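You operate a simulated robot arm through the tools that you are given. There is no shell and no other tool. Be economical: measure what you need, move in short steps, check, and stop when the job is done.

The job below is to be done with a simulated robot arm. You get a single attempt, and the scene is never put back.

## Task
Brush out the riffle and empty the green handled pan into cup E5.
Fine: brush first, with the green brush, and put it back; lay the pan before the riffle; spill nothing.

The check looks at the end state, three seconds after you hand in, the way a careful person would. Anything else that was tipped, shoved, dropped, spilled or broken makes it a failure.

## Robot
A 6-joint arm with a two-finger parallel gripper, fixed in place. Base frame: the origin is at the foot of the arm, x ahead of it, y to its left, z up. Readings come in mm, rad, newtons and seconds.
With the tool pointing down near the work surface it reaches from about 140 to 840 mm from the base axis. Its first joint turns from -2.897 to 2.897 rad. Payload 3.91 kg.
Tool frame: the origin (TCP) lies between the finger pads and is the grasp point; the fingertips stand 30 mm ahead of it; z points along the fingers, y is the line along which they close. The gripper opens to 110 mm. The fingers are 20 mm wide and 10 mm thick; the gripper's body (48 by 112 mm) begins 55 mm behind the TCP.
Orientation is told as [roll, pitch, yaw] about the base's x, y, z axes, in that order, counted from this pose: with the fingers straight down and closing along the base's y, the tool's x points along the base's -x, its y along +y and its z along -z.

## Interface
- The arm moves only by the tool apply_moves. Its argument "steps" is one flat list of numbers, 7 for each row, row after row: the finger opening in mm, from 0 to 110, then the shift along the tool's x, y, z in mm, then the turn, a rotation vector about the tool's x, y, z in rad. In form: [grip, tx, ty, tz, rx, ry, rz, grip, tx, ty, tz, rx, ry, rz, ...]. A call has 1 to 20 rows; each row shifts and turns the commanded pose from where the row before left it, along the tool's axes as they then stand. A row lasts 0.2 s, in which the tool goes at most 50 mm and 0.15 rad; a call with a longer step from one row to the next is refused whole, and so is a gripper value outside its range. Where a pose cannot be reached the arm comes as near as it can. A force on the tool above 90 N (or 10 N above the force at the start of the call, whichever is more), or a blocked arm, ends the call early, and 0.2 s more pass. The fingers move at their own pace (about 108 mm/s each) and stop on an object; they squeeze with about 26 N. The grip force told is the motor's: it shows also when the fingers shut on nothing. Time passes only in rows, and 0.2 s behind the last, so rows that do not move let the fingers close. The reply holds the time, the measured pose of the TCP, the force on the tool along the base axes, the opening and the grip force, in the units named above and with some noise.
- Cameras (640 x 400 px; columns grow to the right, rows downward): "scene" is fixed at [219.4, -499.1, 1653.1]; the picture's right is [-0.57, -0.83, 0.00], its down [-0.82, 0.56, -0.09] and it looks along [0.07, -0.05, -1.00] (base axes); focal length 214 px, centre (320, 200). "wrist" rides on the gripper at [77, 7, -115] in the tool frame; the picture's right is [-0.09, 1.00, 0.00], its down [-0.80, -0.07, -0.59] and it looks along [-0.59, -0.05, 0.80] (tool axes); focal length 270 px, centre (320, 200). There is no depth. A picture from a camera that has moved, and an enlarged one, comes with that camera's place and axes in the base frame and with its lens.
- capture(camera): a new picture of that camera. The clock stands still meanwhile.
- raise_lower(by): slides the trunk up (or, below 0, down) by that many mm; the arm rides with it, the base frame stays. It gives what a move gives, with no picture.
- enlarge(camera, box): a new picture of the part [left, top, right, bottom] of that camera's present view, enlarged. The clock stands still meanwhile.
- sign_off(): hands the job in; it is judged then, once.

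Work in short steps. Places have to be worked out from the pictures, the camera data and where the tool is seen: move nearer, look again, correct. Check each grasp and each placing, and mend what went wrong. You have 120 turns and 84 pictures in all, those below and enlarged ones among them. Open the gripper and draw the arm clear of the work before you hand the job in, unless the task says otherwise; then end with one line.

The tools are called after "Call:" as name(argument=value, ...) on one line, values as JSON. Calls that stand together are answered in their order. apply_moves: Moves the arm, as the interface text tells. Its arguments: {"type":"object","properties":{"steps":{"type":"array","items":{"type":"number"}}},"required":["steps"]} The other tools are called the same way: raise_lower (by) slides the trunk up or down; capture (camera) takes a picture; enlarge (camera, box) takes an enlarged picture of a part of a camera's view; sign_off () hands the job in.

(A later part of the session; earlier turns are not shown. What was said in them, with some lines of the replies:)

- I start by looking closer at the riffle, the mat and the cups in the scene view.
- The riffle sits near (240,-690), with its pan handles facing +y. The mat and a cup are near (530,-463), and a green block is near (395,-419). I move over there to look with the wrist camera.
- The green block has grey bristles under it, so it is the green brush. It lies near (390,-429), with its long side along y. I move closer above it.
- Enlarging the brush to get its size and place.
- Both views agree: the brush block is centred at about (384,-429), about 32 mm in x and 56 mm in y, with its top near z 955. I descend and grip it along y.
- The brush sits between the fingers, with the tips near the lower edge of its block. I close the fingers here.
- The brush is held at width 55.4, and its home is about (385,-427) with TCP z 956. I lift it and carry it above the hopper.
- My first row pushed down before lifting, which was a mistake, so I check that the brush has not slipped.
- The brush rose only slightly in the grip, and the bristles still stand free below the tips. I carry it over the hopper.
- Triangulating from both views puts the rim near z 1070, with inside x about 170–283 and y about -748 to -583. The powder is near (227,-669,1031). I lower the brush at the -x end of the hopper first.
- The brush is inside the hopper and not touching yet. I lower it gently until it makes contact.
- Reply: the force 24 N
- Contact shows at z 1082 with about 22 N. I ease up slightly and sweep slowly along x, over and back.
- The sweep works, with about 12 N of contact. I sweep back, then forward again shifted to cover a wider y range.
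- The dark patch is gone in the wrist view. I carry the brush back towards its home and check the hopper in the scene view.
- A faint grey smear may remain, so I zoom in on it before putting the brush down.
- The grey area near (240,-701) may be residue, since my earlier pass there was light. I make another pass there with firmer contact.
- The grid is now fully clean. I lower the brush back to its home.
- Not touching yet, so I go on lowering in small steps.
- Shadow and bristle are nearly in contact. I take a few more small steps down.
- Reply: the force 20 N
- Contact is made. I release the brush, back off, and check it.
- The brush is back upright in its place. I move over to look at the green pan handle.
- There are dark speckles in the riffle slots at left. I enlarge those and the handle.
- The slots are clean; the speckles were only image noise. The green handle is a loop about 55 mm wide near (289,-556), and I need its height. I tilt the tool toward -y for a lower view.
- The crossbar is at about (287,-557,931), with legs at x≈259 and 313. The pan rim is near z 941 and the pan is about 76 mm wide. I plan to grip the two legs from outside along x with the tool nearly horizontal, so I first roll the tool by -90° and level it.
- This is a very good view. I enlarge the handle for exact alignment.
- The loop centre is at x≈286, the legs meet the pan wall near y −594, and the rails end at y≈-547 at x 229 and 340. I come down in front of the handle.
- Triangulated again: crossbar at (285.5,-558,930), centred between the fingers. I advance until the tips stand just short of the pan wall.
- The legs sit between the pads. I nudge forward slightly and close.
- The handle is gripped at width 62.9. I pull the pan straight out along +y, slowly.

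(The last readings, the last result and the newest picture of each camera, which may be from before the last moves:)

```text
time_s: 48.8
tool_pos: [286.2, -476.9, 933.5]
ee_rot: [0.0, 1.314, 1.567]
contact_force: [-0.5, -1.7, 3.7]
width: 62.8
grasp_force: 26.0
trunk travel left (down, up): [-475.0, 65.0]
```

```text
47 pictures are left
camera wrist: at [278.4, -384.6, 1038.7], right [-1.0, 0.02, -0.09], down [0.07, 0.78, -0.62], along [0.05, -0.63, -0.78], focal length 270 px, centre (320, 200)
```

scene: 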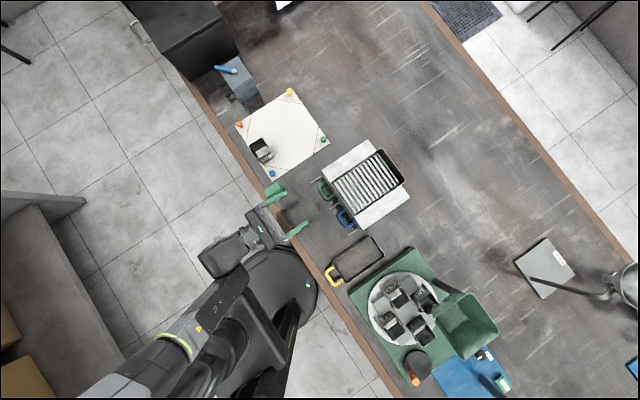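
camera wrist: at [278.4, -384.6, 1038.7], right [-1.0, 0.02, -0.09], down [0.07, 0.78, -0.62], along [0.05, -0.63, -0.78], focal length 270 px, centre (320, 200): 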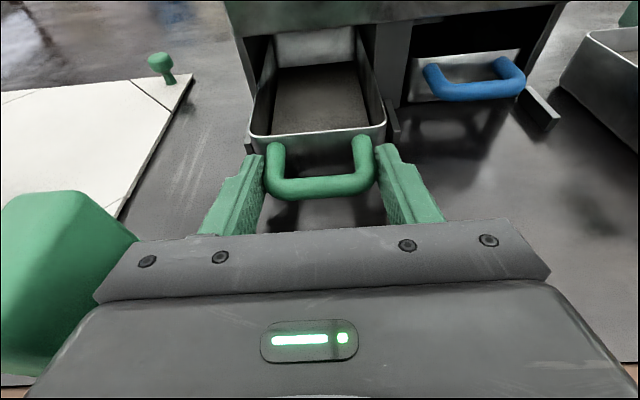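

The pan slides out level with a sand layer visible. I go on pulling.

Call:
apply_moves(steps=[50, -1.3, 0, -4.8, 0, 0, 0, 50, -2.6, 0, -9.7, 0, 0, 0, 50, -2.6, 0, -9.7, 0, 0, 0, 50, -2.6, 0, -9.7, 0, 0, 0, 50, -2.6, 0, -9.7, 0, 0, 0, 50, -1.3, 0, -4.8, 0, 0, 0, 50, 0, 0, 0, 0, 0, 0])

Call:
capture(camera="wrist")

Call:
enlarge(camera="scene", box=[230, 130, 390, 230])

```text
time_s: 50.4
tool_pos: [285.8, -427.4, 933.6]
ee_rot: [-0.004, 1.313, 1.567]
contact_force: [-0.1, -4.8, 11.7]
width: 62.8
grasp_force: 25.6
trunk travel left (down, up): [-475.0, 65.0]
```

```text
46 pictures are left
camera wrist: at [278.7, -334.8, 1038.5], right [-1.0, 0.02, -0.09], down [0.07, 0.78, -0.62], along [0.05, -0.63, -0.78], focal length 270 px, centre (320, 200)
```

wrist: 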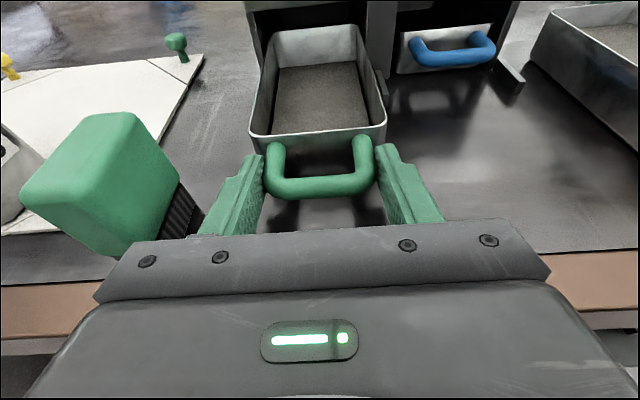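

```text
4.00 times, centred on (310, 180) of scene
camera zoom: at [219.4, -499.1, 1653.1], right [-0.57, -0.83, 0.0], down [-0.82, 0.56, -0.09], along [0.07, -0.05, -1.0], focal length 858 px, centre (360, 280)
```

zoom: 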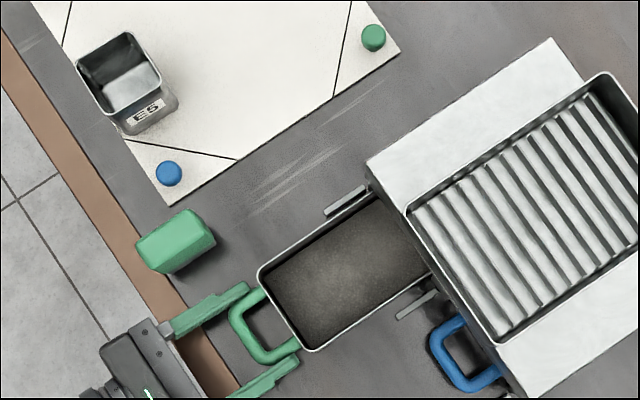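

The pan reaches from y≈-463 to -613. I pull 35 mm more so it is clear of the riffle, then do a small test lift.

Call:
apply_moves(steps=[50, -1.3, 0, -4.8, 0, 0, 0, 50, -2.6, 0, -9.7, 0, 0, 0, 50, -2.6, 0, -9.7, 0, 0, 0, 50, -2.6, 0, -9.7, 0, 0, 0, 50, 0, 0, 0, 0, 0, 0, 50, 3.9, 0, -1, 0, 0, 0, 50, 3.9, 0, -1, 0, 0, 0, 50, 3.9, 0, -1, 0, 0, 0, 50, 0, 0, 0, 0, 0, 0])

Call:
capture(camera="wrist")

```text
time_s: 52.4
tool_pos: [287.6, -389.9, 945.0]
ee_rot: [0.0, 1.31, 1.572]
contact_force: [0.0, -0.3, -2.4]
width: 62.8
grasp_force: 26.2
trunk travel left (down, up): [-475.0, 65.0]
```

```text
44 pictures are left
camera wrist: at [279.4, -298.1, 1050.1], right [-1.0, 0.02, -0.08], down [0.07, 0.78, -0.62], along [0.05, -0.62, -0.78], focal length 270 px, centre (320, 200)
```

wrist: 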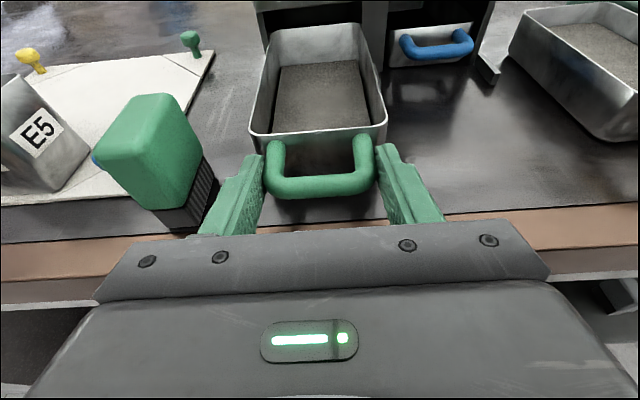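

The pan rises rigidly with the gripper, with no droop and about 2.4 N of weight. I lift it further, slowly.

Call:
apply_moves(steps=[50, 9.2, 0, -4.5, 0, 0, 0, 50, 9.2, 0, -4.5, 0, 0, 0, 50, 14, 0, -5.7, 0, 0, 0, 50, 14, 0, -5.7, 0, 0, 0, 50, 14, 0, -5.7, 0, 0, 0, 50, 14, 0, -5.7, 0, 0, 0, 50, 14, 0, -5.7, 0, 0, 0, 50, 14, 0, -5.7, 0, 0, 0, 50, 7, 0, -2.8, 0, 0, 0, 50, 0, 0, 0, 0, 0, 0])

Call:
capture(camera="wrist")

```text
time_s: 54.6
tool_pos: [285.8, -375.2, 1063.5]
ee_rot: [-0.003, 1.31, 1.57]
contact_force: [0.0, 0.3, -1.9]
width: 62.6
grasp_force: 25.5
trunk travel left (down, up): [-475.0, 65.0]
```

```text
43 pictures are left
camera wrist: at [278.3, -282.4, 1167.8], right [-1.0, 0.02, -0.09], down [0.07, 0.78, -0.62], along [0.05, -0.62, -0.78], focal length 270 px, centre (320, 200)
```

wrist: 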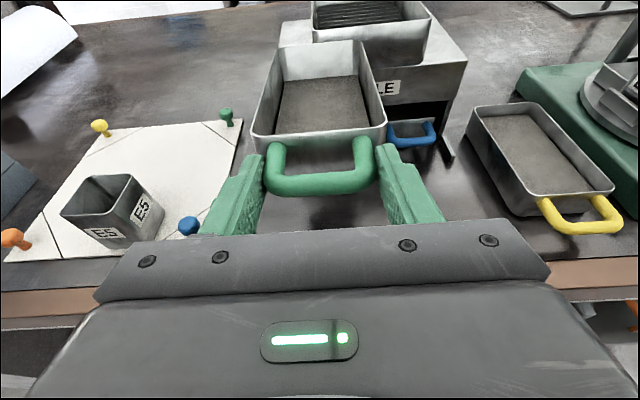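

The far end has sunk by a few degrees. I pitch the tool up a little and check whether it creeps.

Call:
apply_moves(steps=[50, 0, 0, 0, 0, 0.05, 0, 50, 0, 0, 0, 0, 0.05, 0, 50, 0, 0, 0, 0, 0, 0, 50, 0, 0, 0, 0, 0, 0, 50, 0, 0, 0, 0, 0, 0])

Call:
capture(camera="wrist")

```text
time_s: 55.8
tool_pos: [286.0, -374.0, 1062.4]
ee_rot: [0.001, 1.411, 1.569]
contact_force: [-0.3, 0.6, -2.8]
width: 62.5
grasp_force: 26.1
trunk travel left (down, up): [-475.0, 65.0]
```

```text
42 pictures are left
camera wrist: at [278.5, -272.6, 1158.0], right [-1.0, 0.01, -0.09], down [0.07, 0.71, -0.7], along [0.05, -0.7, -0.71], focal length 270 px, centre (320, 200)
```

wrist: 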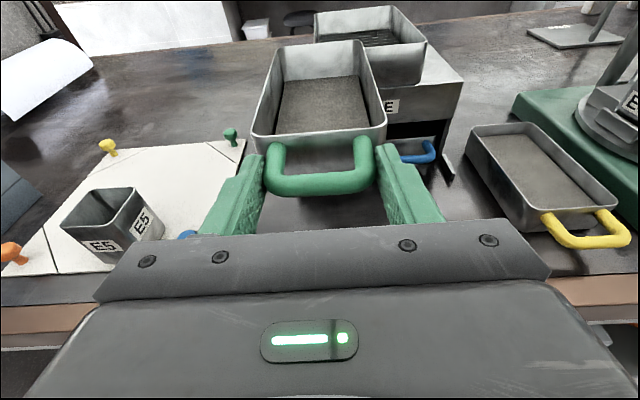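

The pan holds without creep and is nearly level, with the far end about 3° up. I zoom on the cup to fix its position and rim height.

Call:
enlarge(camera="wrist", box=[40, 160, 200, 270])

Call:
enlarge(camera="scene", box=[235, 125, 285, 185])

```text
3.64 times, centred on (120, 215) of wrist
camera zoom: at [278.5, -272.6, 1158.0], right [-1.0, 0.01, -0.09], down [0.07, 0.71, -0.7], along [0.05, -0.7, -0.71], focal length 983 px, centre (1047, 146)
```

zoom: 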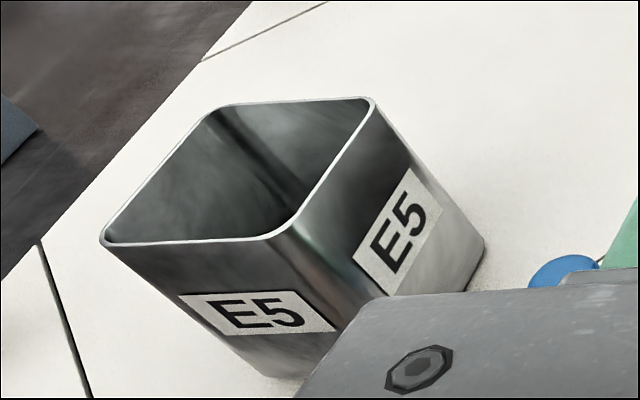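

```text
6.67 times, centred on (260, 155) of scene
camera zoom: at [219.4, -499.1, 1653.1], right [-0.57, -0.83, 0.0], down [-0.82, 0.56, -0.09], along [0.07, -0.05, -1.0], focal length 1430 px, centre (720, 500)
```

zoom: 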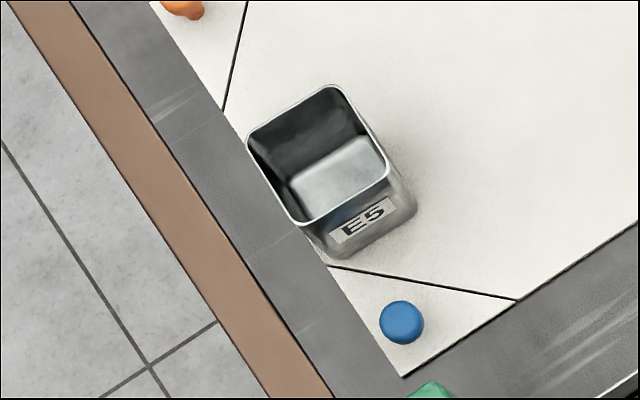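

The cup rim is centred at about (520,-465) at z≈970, and the opening is about 50 mm. I carry the level pan smoothly to a staging pose above, at TCP (581,-332,1190).

Call:
apply_moves(steps=[50, 3.3, -8.2, -1.7, 0, 0, 0, 50, 6.7, -16.4, -3.4, 0, 0, 0, 50, 10, -24.6, -5.15, 0, 0, 0, 50, 10, -24.6, -5.15, 0, 0, 0, 50, 10, -24.6, -5.15, 0, 0, 0, 50, 10, -24.6, -5.15, 0, 0, 0, 50, 10, -24.6, -5.15, 0, 0, 0, 50, 10, -24.6, -5.15, 0, 0, 0, 50, 10, -24.6, -5.15, 0, 0, 0, 50, 10, -24.6, -5.15, 0, 0, 0, 50, 10, -24.6, -5.15, 0, 0, 0, 50, 10, -24.6, -5.15, 0, 0, 0, 50, 6.7, -16.4, -3.4, 0, 0, 0, 50, 3.3, -8.2, -1.7, 0, 0, 0, 50, 0, 0, 0, 0, 0, 0])

Call:
capture(camera="wrist")

Call:
capture(camera="scene")

```text
time_s: 59.0
tool_pos: [583.3, -332.8, 1190.2]
ee_rot: [0.0, 1.41, 1.57]
contact_force: [0.0, -0.3, -1.2]
width: 62.5
grasp_force: 26.0
trunk travel left (down, up): [-475.0, 65.0]
```

```text
39 pictures are left
camera wrist: at [575.9, -230.7, 1285.8], right [-1.0, 0.01, -0.09], down [0.07, 0.71, -0.7], along [0.05, -0.7, -0.71], focal length 270 px, centre (320, 200)
```

wrist: 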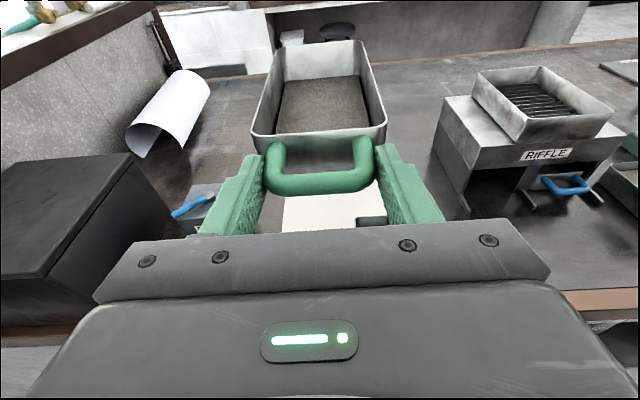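

```text
38 pictures are left
```

scene: 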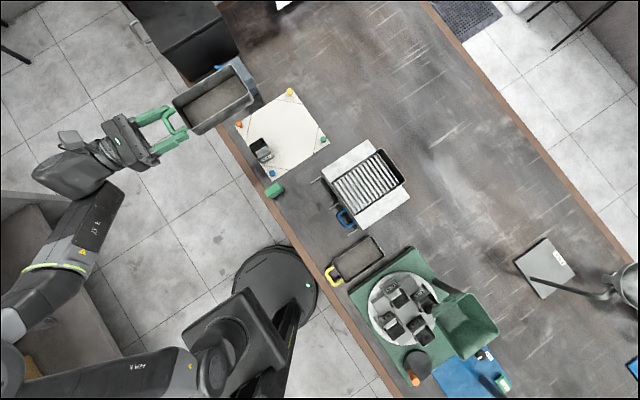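

All is level. Now I pitch the far end down to about 45° with slow steps, high above the cup, so the sand gathers at the far end.

Call:
apply_moves(steps=[50, 0, 0, 0, 0, -0.06, 0, 50, 0, 0, 0, 0, -0.08, 0, 50, 0, 0, 0, 0, -0.08, 0, 50, 0, 0, 0, 0, -0.08, 0, 50, 0, 0, 0, 0, -0.08, 0, 50, 0, 0, 0, 0, -0.08, 0, 50, 0, 0, 0, 0, -0.08, 0, 50, 0, 0, 0, 0, -0.08, 0, 50, 0, 0, 0, 0, 0, 0])

Call:
capture(camera="wrist")

```text
time_s: 61.0
tool_pos: [580.4, -332.5, 1191.1]
ee_rot: [0.001, 0.789, 1.57]
contact_force: [0.0, 0.1, -2.0]
width: 62.4
grasp_force: 26.2
trunk travel left (down, up): [-475.0, 65.0]
```

```text
37 pictures are left
camera wrist: at [574.2, -304.5, 1327.1], right [-1.0, 0.06, -0.06], down [0.07, 0.99, -0.15], along [0.05, -0.15, -0.99], focal length 270 px, centre (320, 200)
```

wrist: 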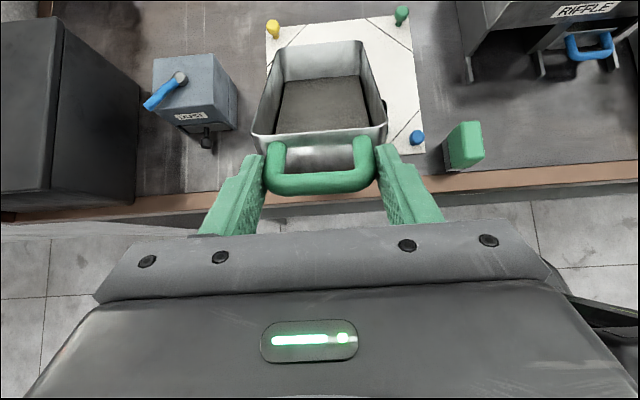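

The grip is stable. Now I roll 45° so the -x far corner becomes lowest.

Call:
apply_moves(steps=[50, 0, 0, 0, 0, 0, 0.065, 50, 0, 0, 0, 0, 0, 0.12, 50, 0, 0, 0, 0, 0, 0.12, 50, 0, 0, 0, 0, 0, 0.12, 50, 0, 0, 0, 0, 0, 0.12, 50, 0, 0, 0, 0, 0, 0.12, 50, 0, 0, 0, 0, 0, 0.12, 50, 0, 0, 0, 0, 0, 0])

Call:
capture(camera="wrist")

Call:
enlarge(camera="scene", box=[160, 60, 320, 160])

```text
time_s: 62.8
tool_pos: [582.2, -332.8, 1192.1]
ee_rot: [-0.622, 0.525, 0.611]
contact_force: [0.4, 0.2, -2.3]
width: 62.5
grasp_force: 26.5
trunk travel left (down, up): [-475.0, 65.0]
```

```text
36 pictures are left
camera wrist: at [522.3, -285.7, 1308.3], right [-0.64, 0.54, -0.55], down [0.62, 0.78, 0.05], along [0.46, -0.3, -0.84], focal length 270 px, centre (320, 200)
```

wrist: 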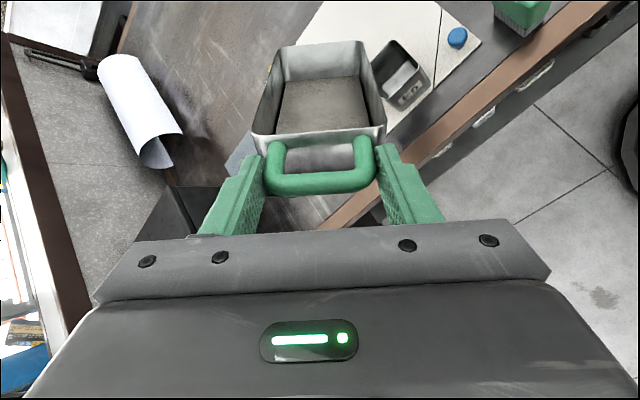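

```text
4.00 times, centred on (240, 110) of scene
camera zoom: at [219.4, -499.1, 1653.1], right [-0.57, -0.83, 0.0], down [-0.82, 0.56, -0.09], along [0.07, -0.05, -1.0], focal length 858 px, centre (640, 560)
```

zoom: 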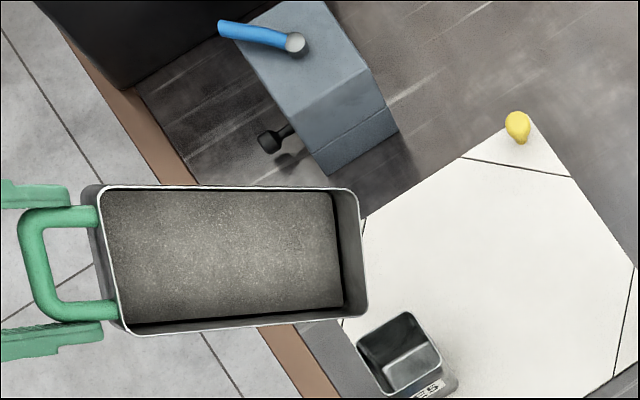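

The scene view confirms the lip corner is within about 8 mm of what I compute. The sand has not moved yet. I lower it closer over the cup and roll on to 80°, keeping the corner above the cup.

Call:
apply_moves(steps=[50, -10.7, 9.3, 13.7, 0, 0, 0, 50, -10.7, 9.3, 13.7, 0, 0, 0, 50, -10.7, 9.3, 13.7, 0, 0, 0, 50, 0, 0, 0, 0, 0, 0, 50, 2.75, -3.5, 0.9, 0, 0, 0.0873, 50, 2.75, -3.5, 0.9, 0, 0, 0.0873, 50, 2.75, -3.5, 0.9, 0, 0, 0.0873, 50, 2.75, -3.5, 0.9, 0, 0, 0.0873, 50, 0, 0, 0, 0, 0, 0])

Call:
enlarge(camera="scene", box=[180, 80, 300, 170])

Call:
capture(camera="wrist")

```text
time_s: 64.8
tool_pos: [583.0, -347.0, 1141.5]
ee_rot: [-0.742, 0.303, 0.317]
contact_force: [-0.8, 0.1, -2.8]
width: 62.7
grasp_force: 26.3
trunk travel left (down, up): [-475.0, 65.0]
```

```text
4.44 times, centred on (240, 125) of scene
camera zoom: at [219.4, -499.1, 1653.1], right [-0.57, -0.83, 0.0], down [-0.82, 0.56, -0.09], along [0.07, -0.05, -1.0], focal length 953 px, centre (676, 533)
```

zoom: 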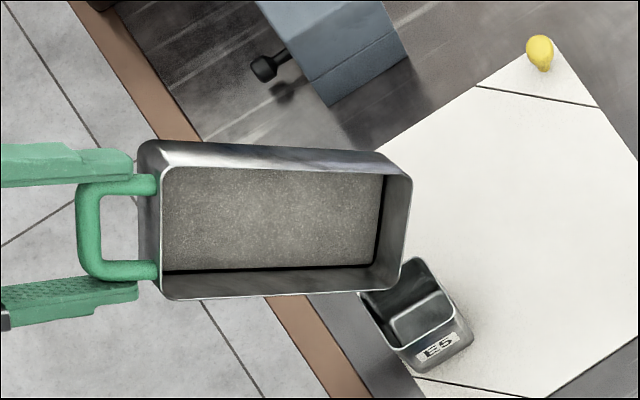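

```text
33 pictures are left
camera wrist: at [510.5, -283.4, 1242.3], right [-0.34, 0.66, -0.67], down [0.76, 0.61, 0.22], along [0.56, -0.43, -0.71], focal length 270 px, centre (320, 200)
```

wrist: 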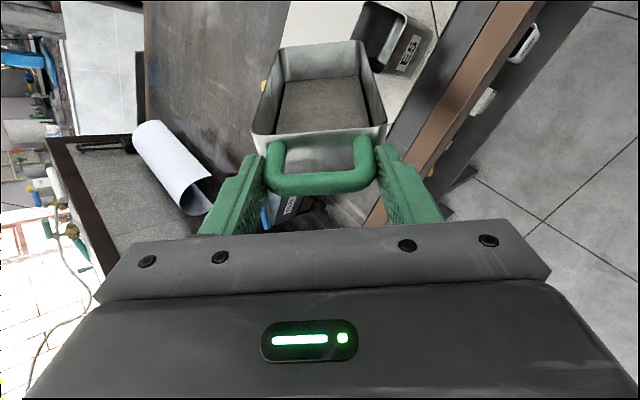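

The corner is over the cup, a few mm toward -x, so I correct by +5 mm in x. I roll on to 90°.

Call:
apply_moves(steps=[50, 0.9, -2.8, 2.2, 0, 0, 0.0873, 50, 0.9, -2.8, 2.2, 0, 0, 0.0873, 50, 0.9, -2.8, 2.2, 0, 0, 0.0873, 50, 3.25, -3.35, 0.9, 0, 0, 0.0873, 50, 3.25, -3.35, 0.9, 0, 0, 0.0873, 50, 0, 0, 0, 0, 0, 0])

Call:
enlarge(camera="scene", box=[180, 80, 300, 170])

```text
time_s: 66.2
tool_pos: [578.4, -365.0, 1148.2]
ee_rot: [-0.789, -0.002, -0.001]
contact_force: [-0.4, -0.8, -1.6]
width: 62.3
grasp_force: 26.0
trunk travel left (down, up): [-475.0, 65.0]
```

```text
4.44 times, centred on (240, 125) of scene
camera zoom: at [219.4, -499.1, 1653.1], right [-0.57, -0.83, 0.0], down [-0.82, 0.56, -0.09], along [0.07, -0.05, -1.0], focal length 953 px, centre (676, 533)
```

zoom: 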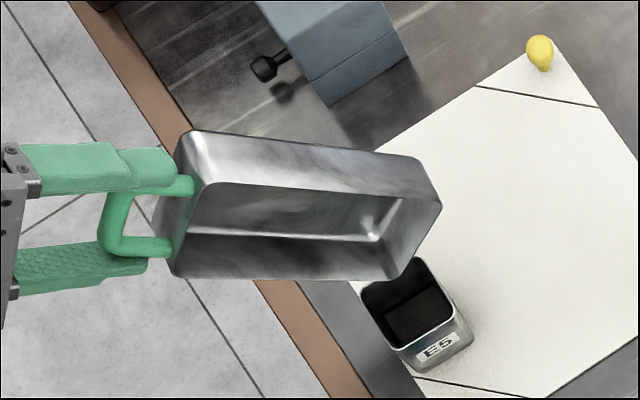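

The sand has already left the pan, and the cup now looks dark inside. I zoom in to check for spill and residue.

Call:
enlarge(camera="scene", box=[240, 125, 285, 165])

Call:
capture(camera="wrist")

```text
10.00 times, centred on (262, 145) of scene
camera zoom: at [219.4, -499.1, 1653.1], right [-0.57, -0.83, 0.0], down [-0.82, 0.56, -0.09], along [0.07, -0.05, -1.0], focal length 2145 px, centre (895, 750)
```

zoom: 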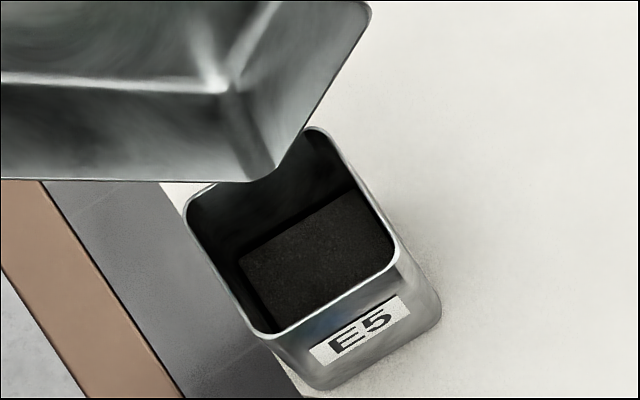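

```text
30 pictures are left
camera wrist: at [501.1, -277.8, 1224.1], right [0.09, 0.7, -0.71], down [0.8, 0.37, 0.47], along [0.59, -0.61, -0.53], focal length 270 px, centre (320, 200)
```

wrist: 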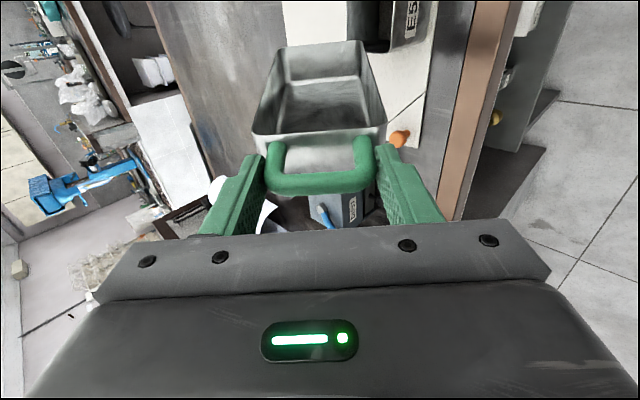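

Call:
enlarge(camera="wrist", box=[240, 30, 400, 150])

```text
3.33 times, centred on (320, 90) of wrist
camera zoom: at [501.1, -277.8, 1224.1], right [0.09, 0.7, -0.71], down [0.8, 0.37, 0.47], along [0.59, -0.61, -0.53], focal length 901 px, centre (320, 567)
```

zoom: 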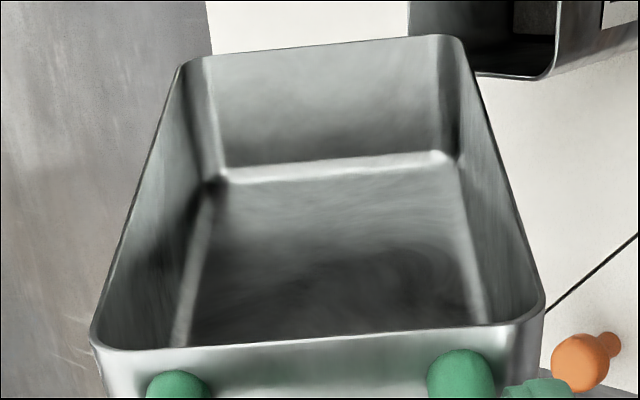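

The pan looks empty and nothing is spilt. To be sure, I roll to about 115° over the cup, hold briefly, then look at the pan from the same view.

Call:
apply_moves(steps=[50, 3.25, -3.35, 0.9, 0, 0, 0.0873, 50, 3.25, -3.35, 0.9, 0, 0, 0.0873, 50, 3.4, -4.2, 0, 0, 0, 0.0873, 50, 3.4, -4.2, 0, 0, 0, 0.0873, 50, 3.4, -4.2, 0, 0, 0, 0.0873, 50, 0, 0, 0, 0, 0, 0, 50, 0, 0, 0, 0, 0, 0, 50, 0, 0, 0, 0, 0, 0, 50, 0, 0, 0, 0, 0, 0])

Call:
enlarge(camera="scene", box=[180, 80, 300, 170])

Call:
enlarge(camera="wrist", box=[240, 30, 400, 150])

```text
time_s: 68.2
tool_pos: [560.4, -376.6, 1158.9]
ee_rot: [-0.744, -0.305, -0.317]
contact_force: [0.8, 0.9, -1.7]
width: 62.3
grasp_force: 26.0
trunk travel left (down, up): [-475.0, 65.0]
```

```text
4.44 times, centred on (240, 125) of scene
camera zoom: at [219.4, -499.1, 1653.1], right [-0.57, -0.83, 0.0], down [-0.82, 0.56, -0.09], along [0.07, -0.05, -1.0], focal length 953 px, centre (676, 533)
```

zoom: 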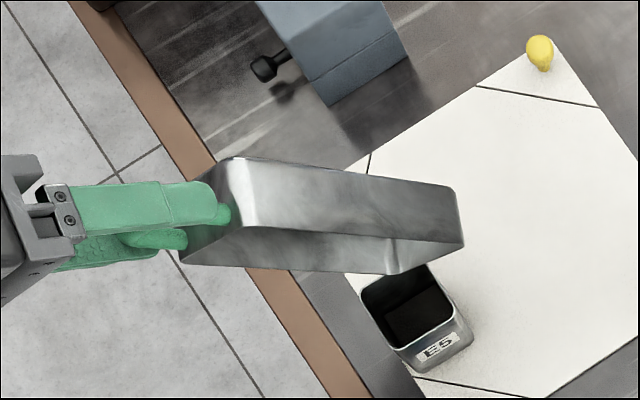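

```text
3.33 times, centred on (320, 90) of wrist
camera zoom: at [492.0, -267.2, 1211.9], right [0.5, 0.61, -0.62], down [0.7, 0.14, 0.7], along [0.51, -0.78, -0.35], focal length 901 px, centre (320, 567)
```

zoom: 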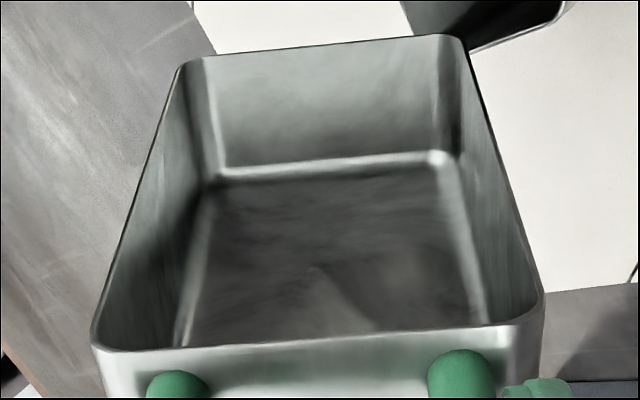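

The pan is empty and the cup is filled cleanly. I raise it, roll back, and level the pan.

Call:
apply_moves(steps=[50, -10.5, -22.4, -24.7, 0, 0, 0, 50, -10.5, -22.4, -24.7, 0, 0, 0, 50, 0, 0, 0, 0, 0, -0.1434, 50, 0, 0, 0, 0, 0, -0.1434, 50, 0, 0, 0, 0, 0, -0.1434, 50, 0, 0, 0, 0, 0, -0.1434, 50, 0, 0, 0, 0, 0, -0.1434, 50, 0, 0, 0, 0, 0, -0.1434, 50, 0, 0, 0, 0, 0, -0.1434, 50, 0, 0, 0, 0, 0, -0.1434, 50, 0, 0, 0, 0, 0, -0.1434, 50, 0, 0, 0, 0, 0, -0.1434, 50, 0, 0, 0, 0, 0, -0.1434, 50, 0, 0, 0, 0, 0, -0.1434, 50, 0, 0, 0, 0, 0, -0.1434, 50, 0, 0, 0, 0, 0, -0.1434, 50, 0, 0, 0, 0, 0.14, 0, 50, 0, 0, 0, 0, 0.14, 0, 50, 0, 0, 0, 0, 0.14, 0, 50, 0, 0, 0, 0, 0.14, 0])

Call:
capture(camera="wrist")

Call:
enlarge(camera="scene", box=[220, 85, 350, 205])

```text
time_s: 72.4
tool_pos: [559.5, -376.7, 1227.8]
ee_rot: [0.003, 1.354, 1.577]
contact_force: [-0.2, 0.0, -2.7]
width: 62.3
grasp_force: 25.7
trunk travel left (down, up): [-475.0, 65.0]
```

```text
26 pictures are left
camera wrist: at [552.9, -280.4, 1328.0], right [-1.0, 0.02, -0.09], down [0.07, 0.75, -0.65], along [0.05, -0.66, -0.75], focal length 270 px, centre (320, 200)
```

wrist: 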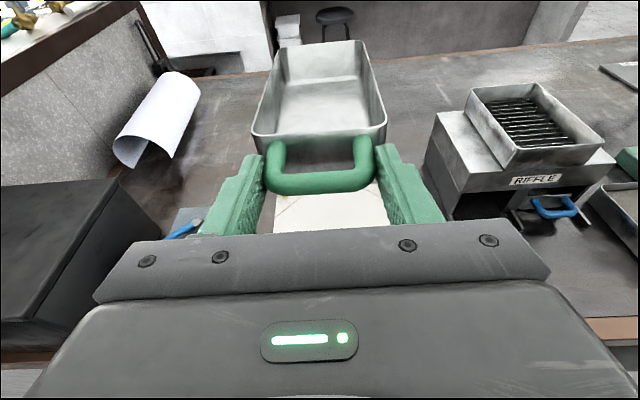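

```text
3.33 times, centred on (285, 145) of scene
camera zoom: at [219.4, -499.1, 1653.1], right [-0.57, -0.83, 0.0], down [-0.82, 0.56, -0.09], along [0.07, -0.05, -1.0], focal length 715 px, centre (437, 383)
```

zoom: 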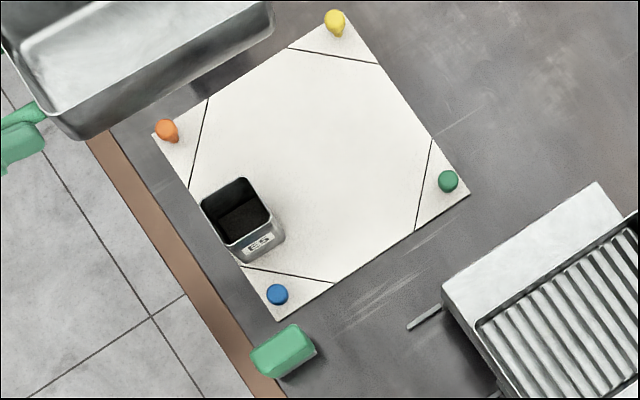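

Nothing is spilt anywhere and the pan is clean. I carry the pan back in front of the riffle, staying above everything.

Call:
apply_moves(steps=[50, -7, 13, 1.5, 0, 0, 0, 50, -14.7, 27.4, 3.2, 0, 0, 0, 50, -14.7, 27.4, 3.2, 0, 0, 0, 50, -14.7, 27.4, 3.2, 0, 0, 0, 50, -14.7, 27.4, 3.2, 0, 0, 0, 50, -14.7, 27.4, 3.2, 0, 0, 0, 50, -14.7, 27.4, 3.2, 0, 0, 0, 50, -14.7, 27.4, 3.2, 0, 0, 0, 50, -14.7, 27.4, 3.2, 0, 0, 0, 50, -14.7, 27.4, 3.2, 0, 0, 0, 50, -7, 13, 1.5, 0, 0, 0, 50, 0, 0, 0, 0, 0, 0])

Call:
capture(camera="wrist")

```text
time_s: 75.0
tool_pos: [285.9, -375.0, 1078.3]
ee_rot: [0.003, 1.351, 1.573]
contact_force: [-0.5, -0.7, -1.4]
width: 62.3
grasp_force: 26.2
trunk travel left (down, up): [-475.0, 65.0]
```

```text
24 pictures are left
camera wrist: at [278.7, -280.0, 1179.4], right [-1.0, 0.02, -0.09], down [0.07, 0.76, -0.65], along [0.05, -0.66, -0.75], focal length 270 px, centre (320, 200)
```

wrist: 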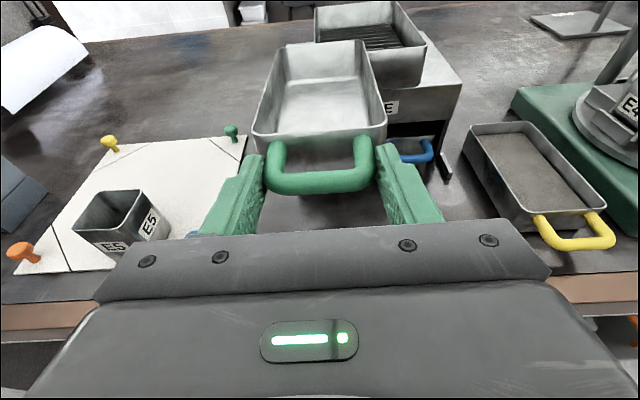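

The pan is level in front of the riffle. I lower it to just above the table.

Call:
apply_moves(steps=[50, -8, 0, 2.3, 0, 0, 0, 50, -16, 0, 4.55, 0, 0, 0, 50, -16, 0, 4.55, 0, 0, 0, 50, -16, 0, 4.55, 0, 0, 0, 50, -16, 0, 4.55, 0, 0, 0, 50, -16, 0, 4.55, 0, 0, 0, 50, -16, 0, 4.55, 0, 0, 0, 50, -14, 0, 4, 0, 0, 0, 50, -7, 0, 2, 0, 0, 0, 50, 0, 0, 0, 0, 0, 0])

Call:
capture(camera="wrist")

```text
time_s: 77.2
tool_pos: [286.3, -383.2, 948.7]
ee_rot: [0.004, 1.35, 1.574]
contact_force: [-0.8, -0.4, -1.7]
width: 62.6
grasp_force: 26.2
trunk travel left (down, up): [-475.0, 65.0]
```

```text
23 pictures are left
camera wrist: at [279.3, -287.5, 1049.8], right [-1.0, 0.02, -0.09], down [0.07, 0.76, -0.65], along [0.05, -0.66, -0.75], focal length 270 px, centre (320, 200)
```

wrist: 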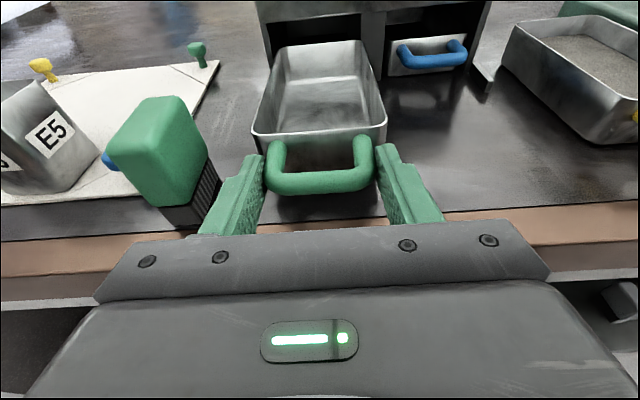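

Still about 12 mm to go. I lower in small steps, watching the force.

Call:
apply_moves(steps=[50, -4, 0, 0.9, 0, 0, 0, 50, -4, 0, 0.9, 0, 0, 0, 50, 0, 0, 0, 0, 0, 0])

Call:
apply_moves(steps=[50, -2, 0, 0.4, 0, 0, 0, 50, -2, 0, 0.4, 0, 0, 0, 50, 0, 0, 0, 0, 0, 0])

```text
time_s: 78.0
tool_pos: [284.8, -382.0, 941.5]
ee_rot: [0.0, 1.353, 1.572]
contact_force: [-0.2, -1.1, 1.7]
width: 62.3
grasp_force: 25.7
trunk travel left (down, up): [-475.0, 65.0]
```

```text
time_s: 78.8
tool_pos: [286.0, -383.5, 937.4]
ee_rot: [0.002, 1.351, 1.574]
contact_force: [0.4, 1.9, 3.4]
width: 62.6
grasp_force: 26.4
trunk travel left (down, up): [-475.0, 65.0]
```

The far end is touching. I go about 3 mm further down so the pan lies flat.

Call:
apply_moves(steps=[50, -1.5, 0, 0.3, 0, 0, 0, 50, -1.5, 0, 0.3, 0, 0, 0, 50, 0, 0, 0, 0, 0, 0])

```text
time_s: 79.6
tool_pos: [287.5, -382.1, 934.0]
ee_rot: [0.003, 1.351, 1.573]
contact_force: [-0.7, 1.2, 2.5]
width: 62.2
grasp_force: 25.9
trunk travel left (down, up): [-475.0, 65.0]
```

Nearly flat. One more mm, then I open and back straight off.

Call:
apply_moves(steps=[50, -1.2, 0, 0.2, 0, 0, 0, 50, 0, 0, 0, 0, 0, 0, 56, 0, 0, 0, 0, 0, 0, 70, 0, 0, 0, 0, 0, 0, 84, 0, 0, 0, 0, 0, 0, 84, 0, 0, 0, 0, 0, 0])

Call:
capture(camera="wrist")

```text
time_s: 81.0
tool_pos: [287.1, -382.5, 933.2]
ee_rot: [0.004, 1.351, 1.574]
contact_force: [-0.1, 1.4, 0.2]
width: 83.7
grasp_force: 0.0
trunk travel left (down, up): [-475.0, 65.0]
```

```text
22 pictures are left
camera wrist: at [279.5, -286.9, 1034.2], right [-1.0, 0.02, -0.09], down [0.07, 0.76, -0.65], along [0.05, -0.66, -0.75], focal length 270 px, centre (320, 200)
```

wrist: 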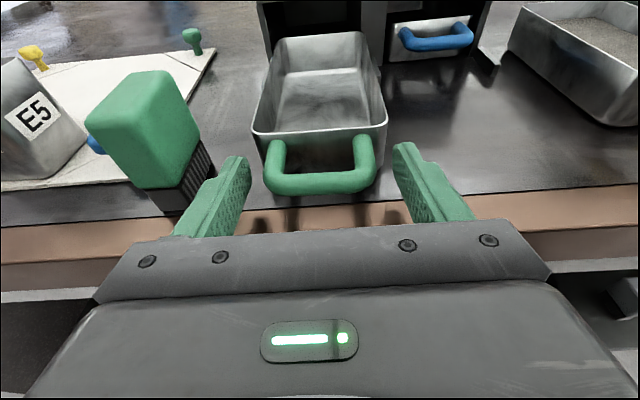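

The pan is released and flat. I back straight off along the fingers, then up.

Call:
apply_moves(steps=[84, 0, 0, -12, 0, 0, 0, 84, 0, 0, -20, 0, 0, 0, 84, 0, 0, -20, 0, 0, 0, 84, 0, 0, -10, 0, 0, 0, 84, 30, 0, -5, 0, 0, 0, 84, 35, 0, 0, 0, 0, 0, 84, 35, 0, 0, 0, 0, 0, 84, 35, 0, 0, 0, 0, 0, 84, 0, 0, 0, 0, 0, 0])

Call:
capture(camera="wrist")

Call:
capture(camera="scene")

Call:
enlarge(camera="scene", box=[230, 110, 410, 235])

```text
time_s: 83.0
tool_pos: [287.1, -346.0, 1080.9]
ee_rot: [0.005, 1.35, 1.577]
contact_force: [-0.1, 0.4, -0.4]
width: 84.0
grasp_force: 0.1
trunk travel left (down, up): [-475.0, 65.0]
```

```text
21 pictures are left
camera wrist: at [278.4, -249.7, 1180.9], right [-1.0, 0.02, -0.08], down [0.07, 0.76, -0.65], along [0.05, -0.66, -0.75], focal length 270 px, centre (320, 200)
```

wrist: 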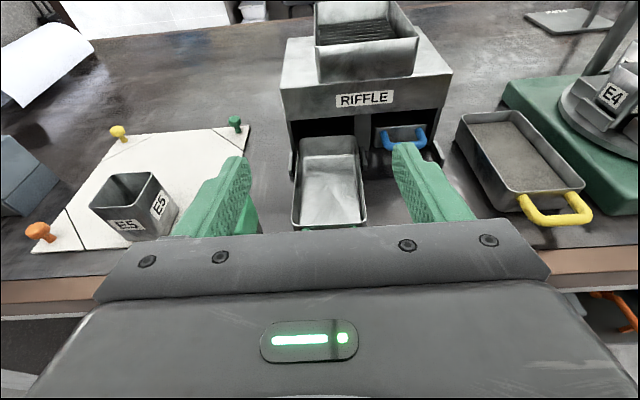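

```text
20 pictures are left
```

scene: 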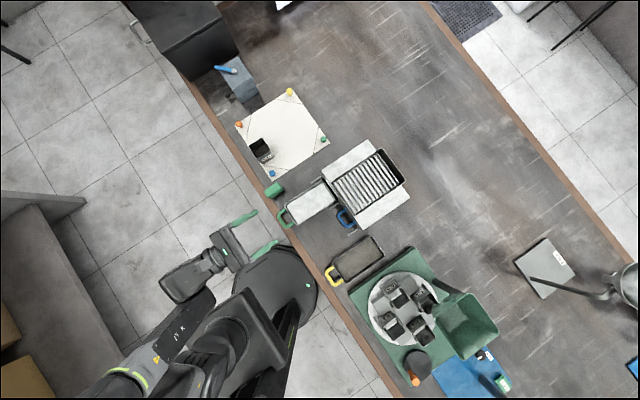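

```text
3.20 times, centred on (320, 172) of scene
camera zoom: at [219.4, -499.1, 1653.1], right [-0.57, -0.83, 0.0], down [-0.82, 0.56, -0.09], along [0.07, -0.05, -1.0], focal length 686 px, centre (320, 288)
```

zoom: 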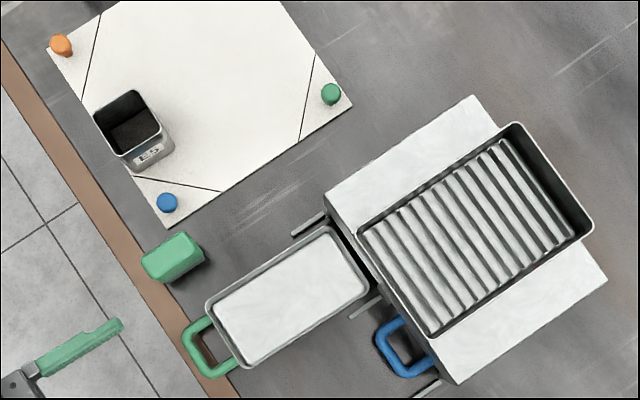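

Everything is in its place: the riffle is clean, the brush is back, the sand is in E5, and the empty pan is before the riffle. The arm is clear with the gripper open, so I hand in.

Call:
sign_off()

```text
The job is handed in.
```

I brushed the riffle clean and put the green brush back. I emptied the green-handled pan into cup E5 with no spill visible in the pictures, and laid the pan in front of the riffle.
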